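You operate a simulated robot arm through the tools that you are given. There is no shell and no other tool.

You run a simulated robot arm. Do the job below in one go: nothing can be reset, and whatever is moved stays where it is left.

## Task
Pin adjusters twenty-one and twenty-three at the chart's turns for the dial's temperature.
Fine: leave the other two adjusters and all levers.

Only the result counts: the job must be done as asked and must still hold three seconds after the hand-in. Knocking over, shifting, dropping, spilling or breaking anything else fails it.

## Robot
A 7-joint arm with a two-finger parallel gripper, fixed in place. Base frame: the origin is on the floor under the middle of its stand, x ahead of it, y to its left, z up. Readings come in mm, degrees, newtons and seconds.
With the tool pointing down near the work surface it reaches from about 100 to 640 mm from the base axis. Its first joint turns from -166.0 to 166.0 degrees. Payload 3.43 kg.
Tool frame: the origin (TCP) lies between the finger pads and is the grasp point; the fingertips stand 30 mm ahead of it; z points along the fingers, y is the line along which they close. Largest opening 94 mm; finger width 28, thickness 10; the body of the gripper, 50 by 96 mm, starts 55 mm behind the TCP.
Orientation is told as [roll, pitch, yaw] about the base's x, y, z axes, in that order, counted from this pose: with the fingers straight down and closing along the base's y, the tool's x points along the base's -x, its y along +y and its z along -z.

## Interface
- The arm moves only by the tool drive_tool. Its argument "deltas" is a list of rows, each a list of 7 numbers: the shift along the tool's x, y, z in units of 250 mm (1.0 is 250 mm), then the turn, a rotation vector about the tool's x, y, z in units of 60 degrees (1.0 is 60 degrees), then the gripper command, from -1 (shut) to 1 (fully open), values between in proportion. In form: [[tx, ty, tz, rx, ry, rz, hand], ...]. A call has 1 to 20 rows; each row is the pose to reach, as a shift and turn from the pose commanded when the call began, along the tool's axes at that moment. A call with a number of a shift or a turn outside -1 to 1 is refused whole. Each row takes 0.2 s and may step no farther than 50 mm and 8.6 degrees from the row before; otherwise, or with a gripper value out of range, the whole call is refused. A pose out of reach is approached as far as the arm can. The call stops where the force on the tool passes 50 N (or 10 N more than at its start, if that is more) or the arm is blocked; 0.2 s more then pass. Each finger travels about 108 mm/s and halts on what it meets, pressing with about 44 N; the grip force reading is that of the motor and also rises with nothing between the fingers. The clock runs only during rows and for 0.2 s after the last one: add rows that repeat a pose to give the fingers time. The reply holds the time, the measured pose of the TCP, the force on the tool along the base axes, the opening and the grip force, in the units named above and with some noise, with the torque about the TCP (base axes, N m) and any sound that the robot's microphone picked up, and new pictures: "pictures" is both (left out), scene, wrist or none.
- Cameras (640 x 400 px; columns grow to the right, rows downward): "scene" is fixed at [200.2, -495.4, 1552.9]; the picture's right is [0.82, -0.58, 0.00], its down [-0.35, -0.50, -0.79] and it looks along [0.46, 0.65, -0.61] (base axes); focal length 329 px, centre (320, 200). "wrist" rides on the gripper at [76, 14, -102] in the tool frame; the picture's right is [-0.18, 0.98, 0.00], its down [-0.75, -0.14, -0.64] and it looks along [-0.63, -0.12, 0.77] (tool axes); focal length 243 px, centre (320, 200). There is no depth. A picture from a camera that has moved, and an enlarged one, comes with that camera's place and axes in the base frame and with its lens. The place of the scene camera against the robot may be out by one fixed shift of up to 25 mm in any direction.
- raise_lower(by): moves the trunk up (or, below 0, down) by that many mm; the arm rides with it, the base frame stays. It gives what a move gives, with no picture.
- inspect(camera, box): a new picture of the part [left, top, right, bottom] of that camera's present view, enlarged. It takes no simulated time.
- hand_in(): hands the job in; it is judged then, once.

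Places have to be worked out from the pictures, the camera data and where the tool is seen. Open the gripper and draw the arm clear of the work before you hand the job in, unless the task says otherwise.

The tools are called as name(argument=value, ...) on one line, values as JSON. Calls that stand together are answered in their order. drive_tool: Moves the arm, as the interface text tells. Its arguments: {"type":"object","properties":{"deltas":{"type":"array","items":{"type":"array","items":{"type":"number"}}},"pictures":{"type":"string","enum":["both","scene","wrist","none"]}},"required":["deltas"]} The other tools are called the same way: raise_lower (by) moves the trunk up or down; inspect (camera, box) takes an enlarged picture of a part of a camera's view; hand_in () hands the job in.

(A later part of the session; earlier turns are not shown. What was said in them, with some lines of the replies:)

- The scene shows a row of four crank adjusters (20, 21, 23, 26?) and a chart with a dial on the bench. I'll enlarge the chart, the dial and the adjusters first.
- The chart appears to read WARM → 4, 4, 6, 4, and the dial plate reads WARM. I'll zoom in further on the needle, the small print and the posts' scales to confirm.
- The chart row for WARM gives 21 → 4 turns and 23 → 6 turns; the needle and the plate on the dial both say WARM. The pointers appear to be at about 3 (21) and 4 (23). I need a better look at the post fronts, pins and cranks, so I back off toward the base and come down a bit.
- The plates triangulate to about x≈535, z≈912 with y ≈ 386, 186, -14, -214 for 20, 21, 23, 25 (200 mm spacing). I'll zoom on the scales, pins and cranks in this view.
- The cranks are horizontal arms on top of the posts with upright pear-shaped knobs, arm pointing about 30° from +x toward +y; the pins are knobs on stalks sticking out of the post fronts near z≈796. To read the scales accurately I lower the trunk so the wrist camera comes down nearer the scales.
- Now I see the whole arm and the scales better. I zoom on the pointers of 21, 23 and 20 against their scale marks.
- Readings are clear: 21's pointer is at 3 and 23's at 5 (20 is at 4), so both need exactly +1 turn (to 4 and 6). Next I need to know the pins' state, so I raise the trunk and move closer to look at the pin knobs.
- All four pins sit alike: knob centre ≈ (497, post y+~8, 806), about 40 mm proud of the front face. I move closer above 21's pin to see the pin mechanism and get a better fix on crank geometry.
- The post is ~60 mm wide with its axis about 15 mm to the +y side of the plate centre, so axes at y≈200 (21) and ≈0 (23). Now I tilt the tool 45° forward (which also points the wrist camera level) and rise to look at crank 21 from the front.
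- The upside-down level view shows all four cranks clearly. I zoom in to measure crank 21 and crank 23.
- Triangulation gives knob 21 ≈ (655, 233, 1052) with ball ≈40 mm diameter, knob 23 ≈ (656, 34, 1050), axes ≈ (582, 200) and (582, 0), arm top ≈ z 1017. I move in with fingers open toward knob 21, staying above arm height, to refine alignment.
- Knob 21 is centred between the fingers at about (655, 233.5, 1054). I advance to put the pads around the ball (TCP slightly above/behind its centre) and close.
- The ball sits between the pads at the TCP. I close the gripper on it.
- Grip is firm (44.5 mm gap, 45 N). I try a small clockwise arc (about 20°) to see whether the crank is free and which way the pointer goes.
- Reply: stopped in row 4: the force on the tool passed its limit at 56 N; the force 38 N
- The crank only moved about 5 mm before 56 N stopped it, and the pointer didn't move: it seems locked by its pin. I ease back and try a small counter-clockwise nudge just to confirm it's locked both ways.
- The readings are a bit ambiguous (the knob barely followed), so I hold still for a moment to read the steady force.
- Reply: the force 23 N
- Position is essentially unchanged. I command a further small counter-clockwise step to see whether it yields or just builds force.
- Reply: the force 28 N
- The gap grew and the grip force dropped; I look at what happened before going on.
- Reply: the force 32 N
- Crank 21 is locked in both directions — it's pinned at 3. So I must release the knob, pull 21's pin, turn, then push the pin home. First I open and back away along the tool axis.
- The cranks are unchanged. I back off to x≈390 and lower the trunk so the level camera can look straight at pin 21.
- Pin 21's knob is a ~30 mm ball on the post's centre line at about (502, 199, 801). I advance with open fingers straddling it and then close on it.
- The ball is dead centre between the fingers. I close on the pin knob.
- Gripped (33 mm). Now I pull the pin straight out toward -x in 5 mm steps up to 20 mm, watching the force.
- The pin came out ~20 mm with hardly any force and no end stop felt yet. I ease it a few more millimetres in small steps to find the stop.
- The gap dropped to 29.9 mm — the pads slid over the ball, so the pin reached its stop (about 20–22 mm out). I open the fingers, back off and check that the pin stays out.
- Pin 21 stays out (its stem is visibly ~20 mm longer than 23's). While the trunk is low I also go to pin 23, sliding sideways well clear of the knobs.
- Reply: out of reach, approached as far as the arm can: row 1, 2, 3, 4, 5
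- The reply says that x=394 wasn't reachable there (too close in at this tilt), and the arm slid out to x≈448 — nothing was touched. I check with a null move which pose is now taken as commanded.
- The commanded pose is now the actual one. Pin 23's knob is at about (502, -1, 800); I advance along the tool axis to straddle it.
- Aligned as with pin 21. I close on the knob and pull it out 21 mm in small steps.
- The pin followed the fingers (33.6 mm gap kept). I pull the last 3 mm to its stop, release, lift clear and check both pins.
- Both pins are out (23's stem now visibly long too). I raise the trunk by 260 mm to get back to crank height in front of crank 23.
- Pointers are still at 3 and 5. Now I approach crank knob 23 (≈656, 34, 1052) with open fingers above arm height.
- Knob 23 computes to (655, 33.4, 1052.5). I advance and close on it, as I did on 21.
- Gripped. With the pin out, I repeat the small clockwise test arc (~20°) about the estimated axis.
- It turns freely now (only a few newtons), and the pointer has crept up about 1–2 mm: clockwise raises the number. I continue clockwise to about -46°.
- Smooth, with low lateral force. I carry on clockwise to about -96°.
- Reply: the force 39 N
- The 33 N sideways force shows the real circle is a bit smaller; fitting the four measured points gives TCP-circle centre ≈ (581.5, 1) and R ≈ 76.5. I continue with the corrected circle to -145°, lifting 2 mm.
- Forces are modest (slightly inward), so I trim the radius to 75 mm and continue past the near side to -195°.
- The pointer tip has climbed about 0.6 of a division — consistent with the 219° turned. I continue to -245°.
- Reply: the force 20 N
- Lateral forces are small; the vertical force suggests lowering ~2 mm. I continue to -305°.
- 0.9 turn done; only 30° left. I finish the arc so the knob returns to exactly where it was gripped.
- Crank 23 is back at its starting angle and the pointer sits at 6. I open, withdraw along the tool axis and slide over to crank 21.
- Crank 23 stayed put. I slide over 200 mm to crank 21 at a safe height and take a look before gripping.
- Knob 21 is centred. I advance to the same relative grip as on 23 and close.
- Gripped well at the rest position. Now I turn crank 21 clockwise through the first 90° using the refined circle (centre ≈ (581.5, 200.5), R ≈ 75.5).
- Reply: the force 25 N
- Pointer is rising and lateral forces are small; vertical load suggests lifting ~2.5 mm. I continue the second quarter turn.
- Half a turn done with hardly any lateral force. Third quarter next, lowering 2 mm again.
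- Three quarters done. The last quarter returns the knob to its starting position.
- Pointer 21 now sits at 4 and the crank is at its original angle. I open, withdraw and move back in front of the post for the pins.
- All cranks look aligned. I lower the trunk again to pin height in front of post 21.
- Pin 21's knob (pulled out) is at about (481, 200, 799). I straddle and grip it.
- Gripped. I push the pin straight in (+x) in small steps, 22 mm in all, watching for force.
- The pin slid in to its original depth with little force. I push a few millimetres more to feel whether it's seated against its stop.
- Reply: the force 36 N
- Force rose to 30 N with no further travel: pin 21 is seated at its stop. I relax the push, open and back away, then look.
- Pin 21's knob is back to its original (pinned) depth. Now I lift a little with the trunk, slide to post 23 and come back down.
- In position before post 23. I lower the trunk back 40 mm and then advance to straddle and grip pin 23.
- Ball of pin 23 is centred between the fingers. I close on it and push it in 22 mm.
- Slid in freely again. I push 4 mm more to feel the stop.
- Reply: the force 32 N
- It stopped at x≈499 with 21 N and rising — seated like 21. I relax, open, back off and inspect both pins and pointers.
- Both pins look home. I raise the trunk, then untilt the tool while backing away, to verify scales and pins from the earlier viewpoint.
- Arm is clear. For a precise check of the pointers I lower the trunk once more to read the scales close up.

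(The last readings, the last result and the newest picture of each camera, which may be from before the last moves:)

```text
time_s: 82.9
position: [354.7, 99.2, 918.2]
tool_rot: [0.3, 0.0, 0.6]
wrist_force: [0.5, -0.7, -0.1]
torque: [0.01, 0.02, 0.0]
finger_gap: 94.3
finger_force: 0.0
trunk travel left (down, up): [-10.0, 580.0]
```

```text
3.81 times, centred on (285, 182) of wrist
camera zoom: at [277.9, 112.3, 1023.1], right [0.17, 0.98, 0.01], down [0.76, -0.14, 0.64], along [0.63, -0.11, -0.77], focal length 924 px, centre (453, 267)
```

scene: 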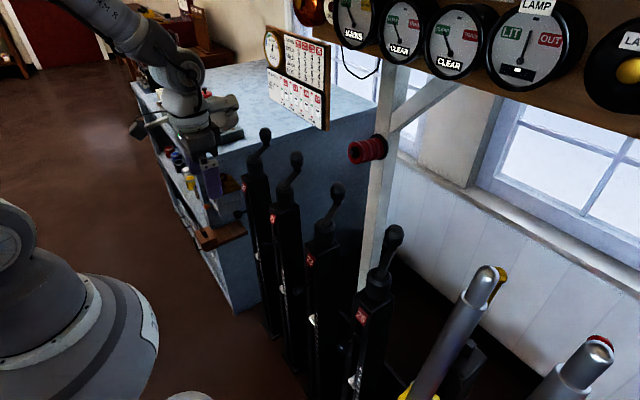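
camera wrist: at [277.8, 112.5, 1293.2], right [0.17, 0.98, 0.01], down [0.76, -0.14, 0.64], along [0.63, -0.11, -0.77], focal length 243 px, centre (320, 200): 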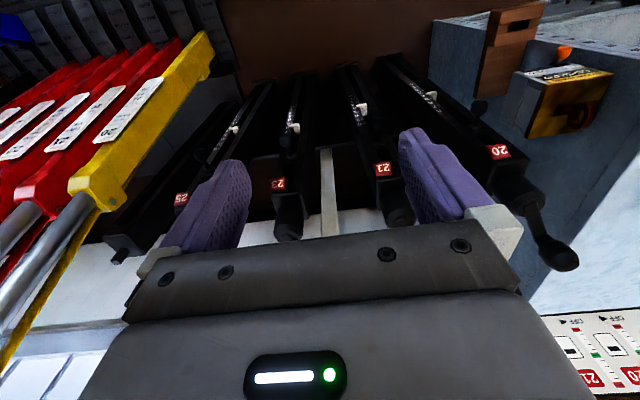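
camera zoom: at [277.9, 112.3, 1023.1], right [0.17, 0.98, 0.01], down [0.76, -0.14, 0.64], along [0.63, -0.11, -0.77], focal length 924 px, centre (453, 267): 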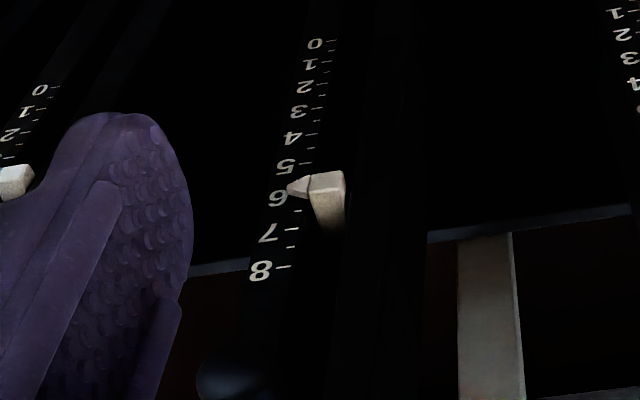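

Pointers read 4 on 21 and 6 on 23. I check the chart board for any indication change, and both pins from the scene camera.

inspect(camera="scene", box=[260, 65, 330, 135])

inspect(camera="scene", box=[225, 180, 345, 310])

inspect(camera="scene", box=[290, 200, 420, 400])

inspect(camera="scene", box=[300, 0, 640, 140])

```text
5.71 times, centred on (295, 100) of scene
camera zoom: at [200.2, -495.4, 1552.9], right [0.82, -0.58, 0.0], down [-0.35, -0.5, -0.79], along [0.46, 0.65, -0.61], focal length 1880 px, centre (463, 771)
```

zoom: 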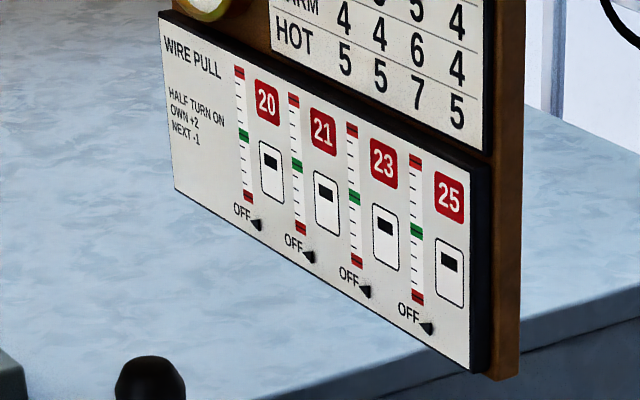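

```text
3.08 times, centred on (285, 245) of scene
camera zoom: at [200.2, -495.4, 1552.9], right [0.82, -0.58, 0.0], down [-0.35, -0.5, -0.79], along [0.46, 0.65, -0.61], focal length 1012 px, centre (428, 62)
```

zoom: 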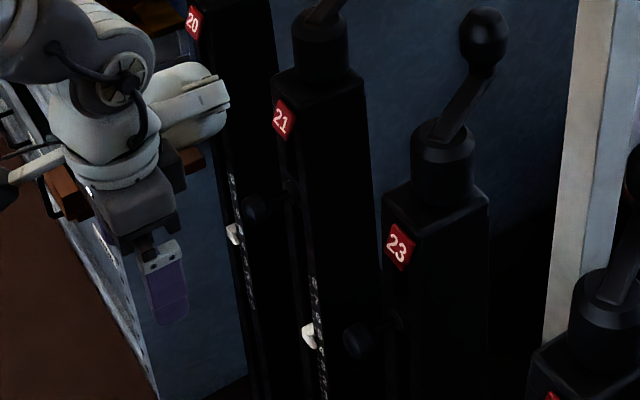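

```text
2.00 times, centred on (355, 300) of scene
camera zoom: at [200.2, -495.4, 1552.9], right [0.82, -0.58, 0.0], down [-0.35, -0.5, -0.79], along [0.46, 0.65, -0.61], focal length 658 px, centre (250, 0)
```

zoom: 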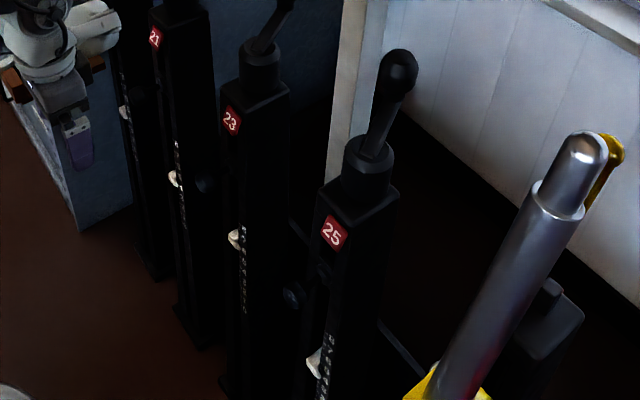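

```text
1.88 times, centred on (470, 70) of scene
camera zoom: at [200.2, -495.4, 1552.9], right [0.82, -0.58, 0.0], down [-0.35, -0.5, -0.79], along [0.46, 0.65, -0.61], focal length 619 px, centre (38, 445)
```

zoom: 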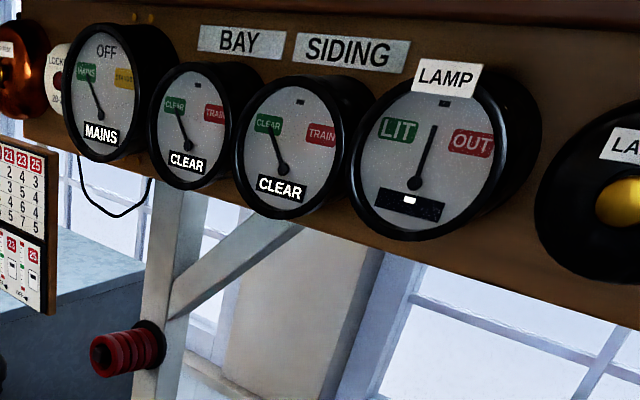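

The dials are unchanged. As a final check on pin depth, I return to the exact earlier viewpoint (303, 98, 1060) where I had photographed all pins while still home, to compare.

raise_lower(by=141)

drive_tool(deltas=[[0.1, 0, 0, 0, 0, 0, 1], [0.204, -0.003, 0, 0, 0, -0.01, 1], [0.204, -0.003, 0, 0, 0, -0.01, 1]], pictures="wrist")

inspect(camera="wrist", box=[340, 110, 440, 240])

inspect(camera="wrist", box=[250, 120, 330, 240])

inspect(camera="scene", box=[262, 25, 294, 70])

```text
time_s: 84.6
position: [354.8, 98.5, 1058.4]
tool_rot: [0.3, 0.0, 0.6]
wrist_force: [-0.3, 0.8, -0.6]
torque: [0.01, -0.02, 0.03]
finger_gap: 94.0
finger_force: 0.0
trunk travel left (down, up): [-151.0, 439.0]
```

```text
time_s: 85.4
position: [300.8, 98.9, 1060.4]
tool_rot: [0.3, 0.0, 1.1]
wrist_force: [0.1, 0.3, 0.0]
torque: [0.01, 0.0, 0.01]
finger_gap: 94.0
finger_force: 0.0
trunk travel left (down, up): [-151.0, 439.0]
camera wrist: at [226.3, 110.5, 1164.1], right [0.16, 0.99, 0.01], down [0.76, -0.13, 0.64], along [0.63, -0.1, -0.77], focal length 243 px, centre (320, 200)
```

wrist: 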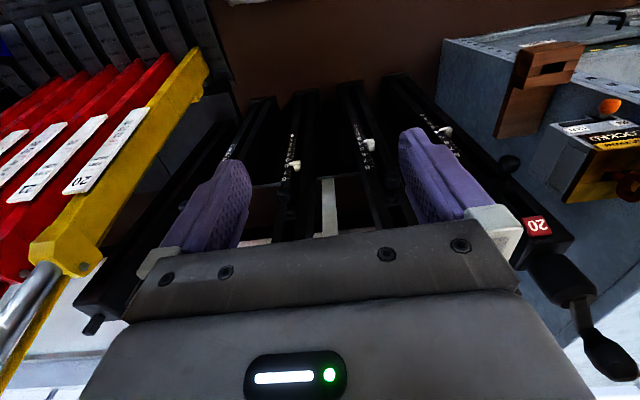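

```text
3.08 times, centred on (390, 175) of wrist
camera zoom: at [226.3, 110.5, 1164.1], right [0.16, 0.99, 0.01], down [0.76, -0.13, 0.64], along [0.63, -0.1, -0.77], focal length 746 px, centre (105, 277)
```

zoom: 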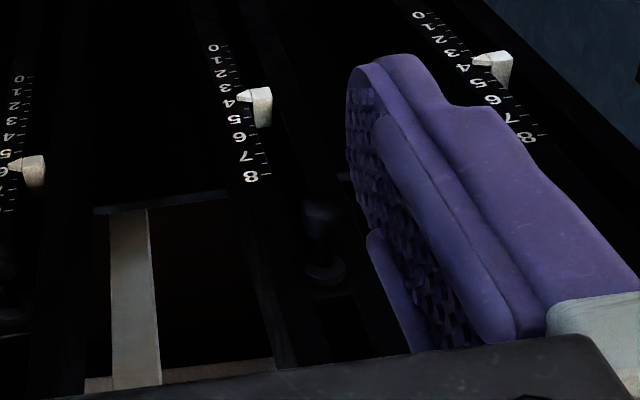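

```text
3.33 times, centred on (290, 180) of wrist
camera zoom: at [226.3, 110.5, 1164.1], right [0.16, 0.99, 0.01], down [0.76, -0.13, 0.64], along [0.63, -0.1, -0.77], focal length 809 px, centre (420, 267)
```

zoom: 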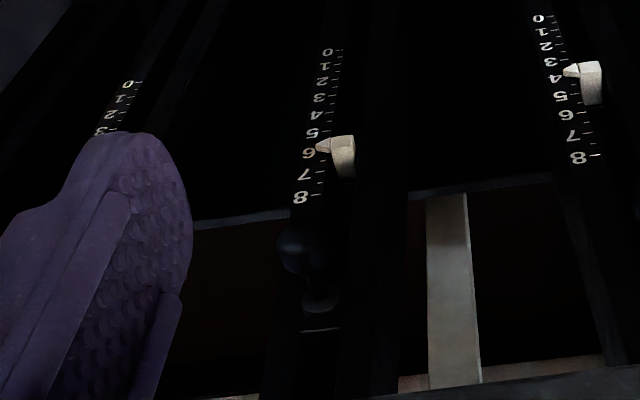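

```text
8.89 times, centred on (278, 48) of scene
camera zoom: at [200.2, -495.4, 1552.9], right [0.82, -0.58, 0.0], down [-0.35, -0.5, -0.79], along [0.46, 0.65, -0.61], focal length 2924 px, centre (693, 1556)
```

zoom: 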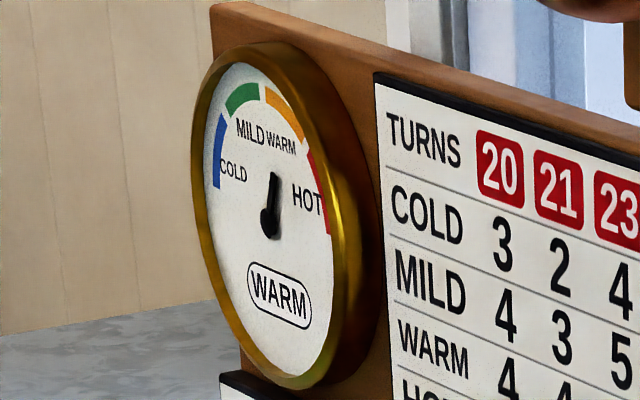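

The dial still reads WARM and the pointers are right. The pins' stems are hard to judge in the dark, so I zoom more on 21, 23 and the untouched 20 to compare how proud they stand.

inspect(camera="wrist", box=[375, 165, 405, 205])

inspect(camera="wrist", box=[270, 180, 305, 225])

inspect(camera="wrist", box=[490, 145, 530, 195])

inspect(camera="scene", box=[290, 240, 325, 275])

inspect(camera="scene", box=[330, 290, 370, 330])

inspect(camera="scene", box=[255, 205, 290, 240])

```text
10.00 times, centred on (390, 185) of wrist
camera zoom: at [226.3, 110.5, 1164.1], right [0.16, 0.99, 0.01], down [0.76, -0.13, 0.64], along [0.63, -0.1, -0.77], focal length 2426 px, centre (-380, 350)
```

zoom: 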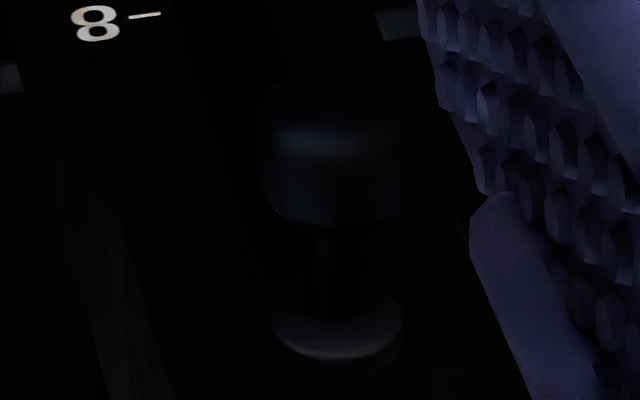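

```text
8.89 times, centred on (288, 202) of wrist
camera zoom: at [226.3, 110.5, 1164.1], right [0.16, 0.99, 0.01], down [0.76, -0.13, 0.64], along [0.63, -0.1, -0.77], focal length 2157 px, centre (609, 178)
```

zoom: 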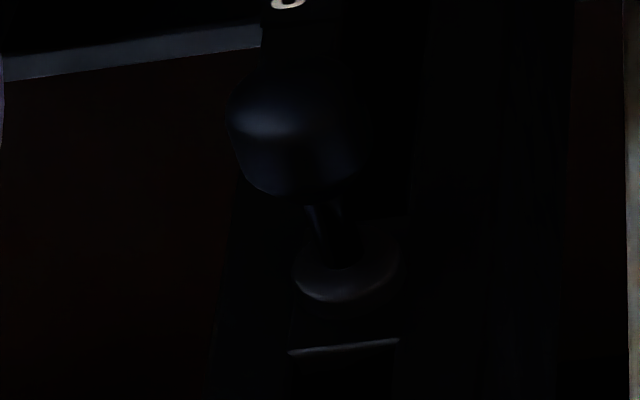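

```text
8.00 times, centred on (510, 170) of wrist
camera zoom: at [226.3, 110.5, 1164.1], right [0.16, 0.99, 0.01], down [0.76, -0.13, 0.64], along [0.63, -0.1, -0.77], focal length 1941 px, centre (-1200, 440)
```

zoom: 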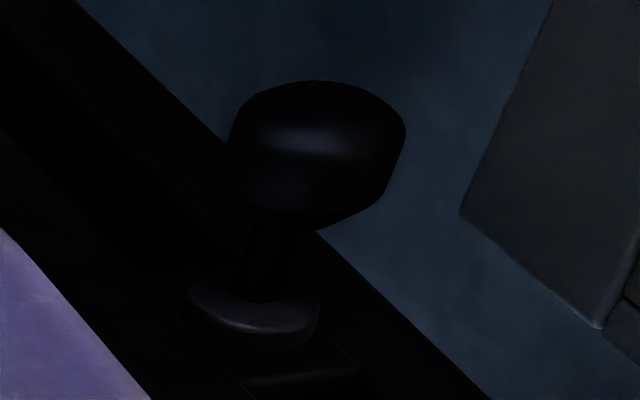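

```text
11.43 times, centred on (308, 258) of scene
camera zoom: at [200.2, -495.4, 1552.9], right [0.82, -0.58, 0.0], down [-0.35, -0.5, -0.79], along [0.46, 0.65, -0.61], focal length 3759 px, centre (463, -457)
```

zoom: 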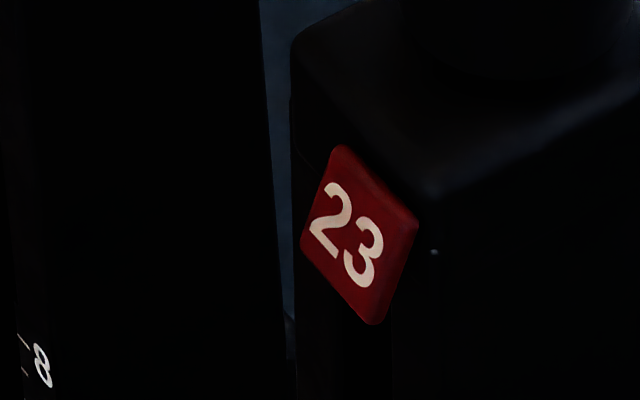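

```text
10.00 times, centred on (350, 310) of scene
camera zoom: at [200.2, -495.4, 1552.9], right [0.82, -0.58, 0.0], down [-0.35, -0.5, -0.79], along [0.46, 0.65, -0.61], focal length 3289 px, centre (20, -900)
```

zoom: 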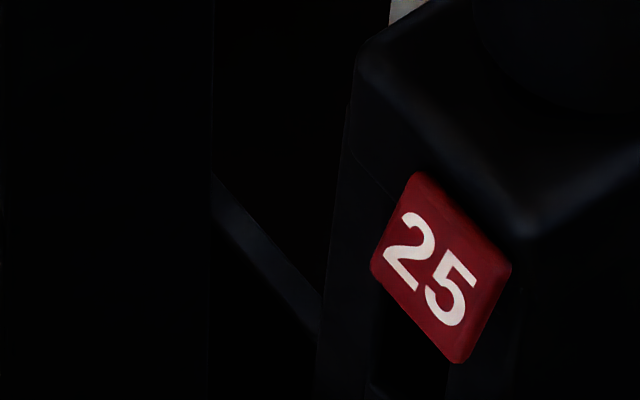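

```text
11.43 times, centred on (272, 222) of scene
camera zoom: at [200.2, -495.4, 1552.9], right [0.82, -0.58, 0.0], down [-0.35, -0.5, -0.79], along [0.46, 0.65, -0.61], focal length 3759 px, centre (863, -57)
```

zoom: 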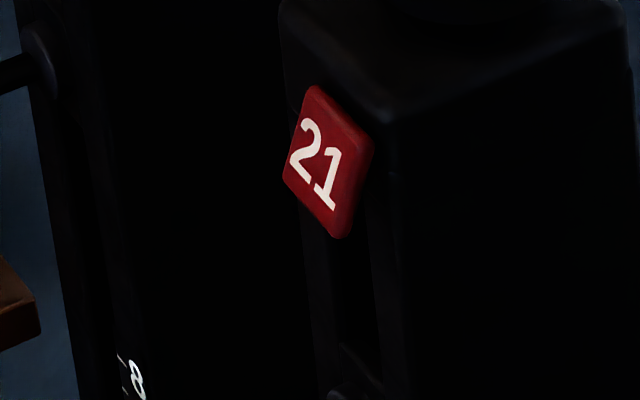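

Triangulated at the pin height, knobs 21, 23 and the untouched 20 all stand at x ≈ 500–501 (a pulled pin was at ≈ 480), so both pins are fully home. Pointers read 4 (21) and 6 (23), the other adjusters and levers are untouched, the gripper is open and the arm is clear, so I hand in.

hand_in()

```text
The job is handed in.
```

Adjuster 21 is now pinned at 4 turns and adjuster 23 at 6 turns, the chart's WARM row. The dial's needle and plate still read WARM at the end. I've handed the job in but haven't had a verdict.

- **Starting point:** both were pinned when I began, 21 at 3 turns and 23 at 5. I found this by trying crank 21, which would not move either way.
- **What I did:** I pulled both pins, turned each crank one full turn clockwise, and pushed the pins back in until they hit their stops.
- **Final check:** the pointers read 4 on 21 and 6 on 23. Both pins sit at the same depth as the untouched pin on 20. I didn't test the cranks again after pinning, so the lock is judged from pin depth.
- **Everything else:** I didn't touch adjusters 20 and 25 or any of the levers. The gripper was open and the arm clear when I handed in.
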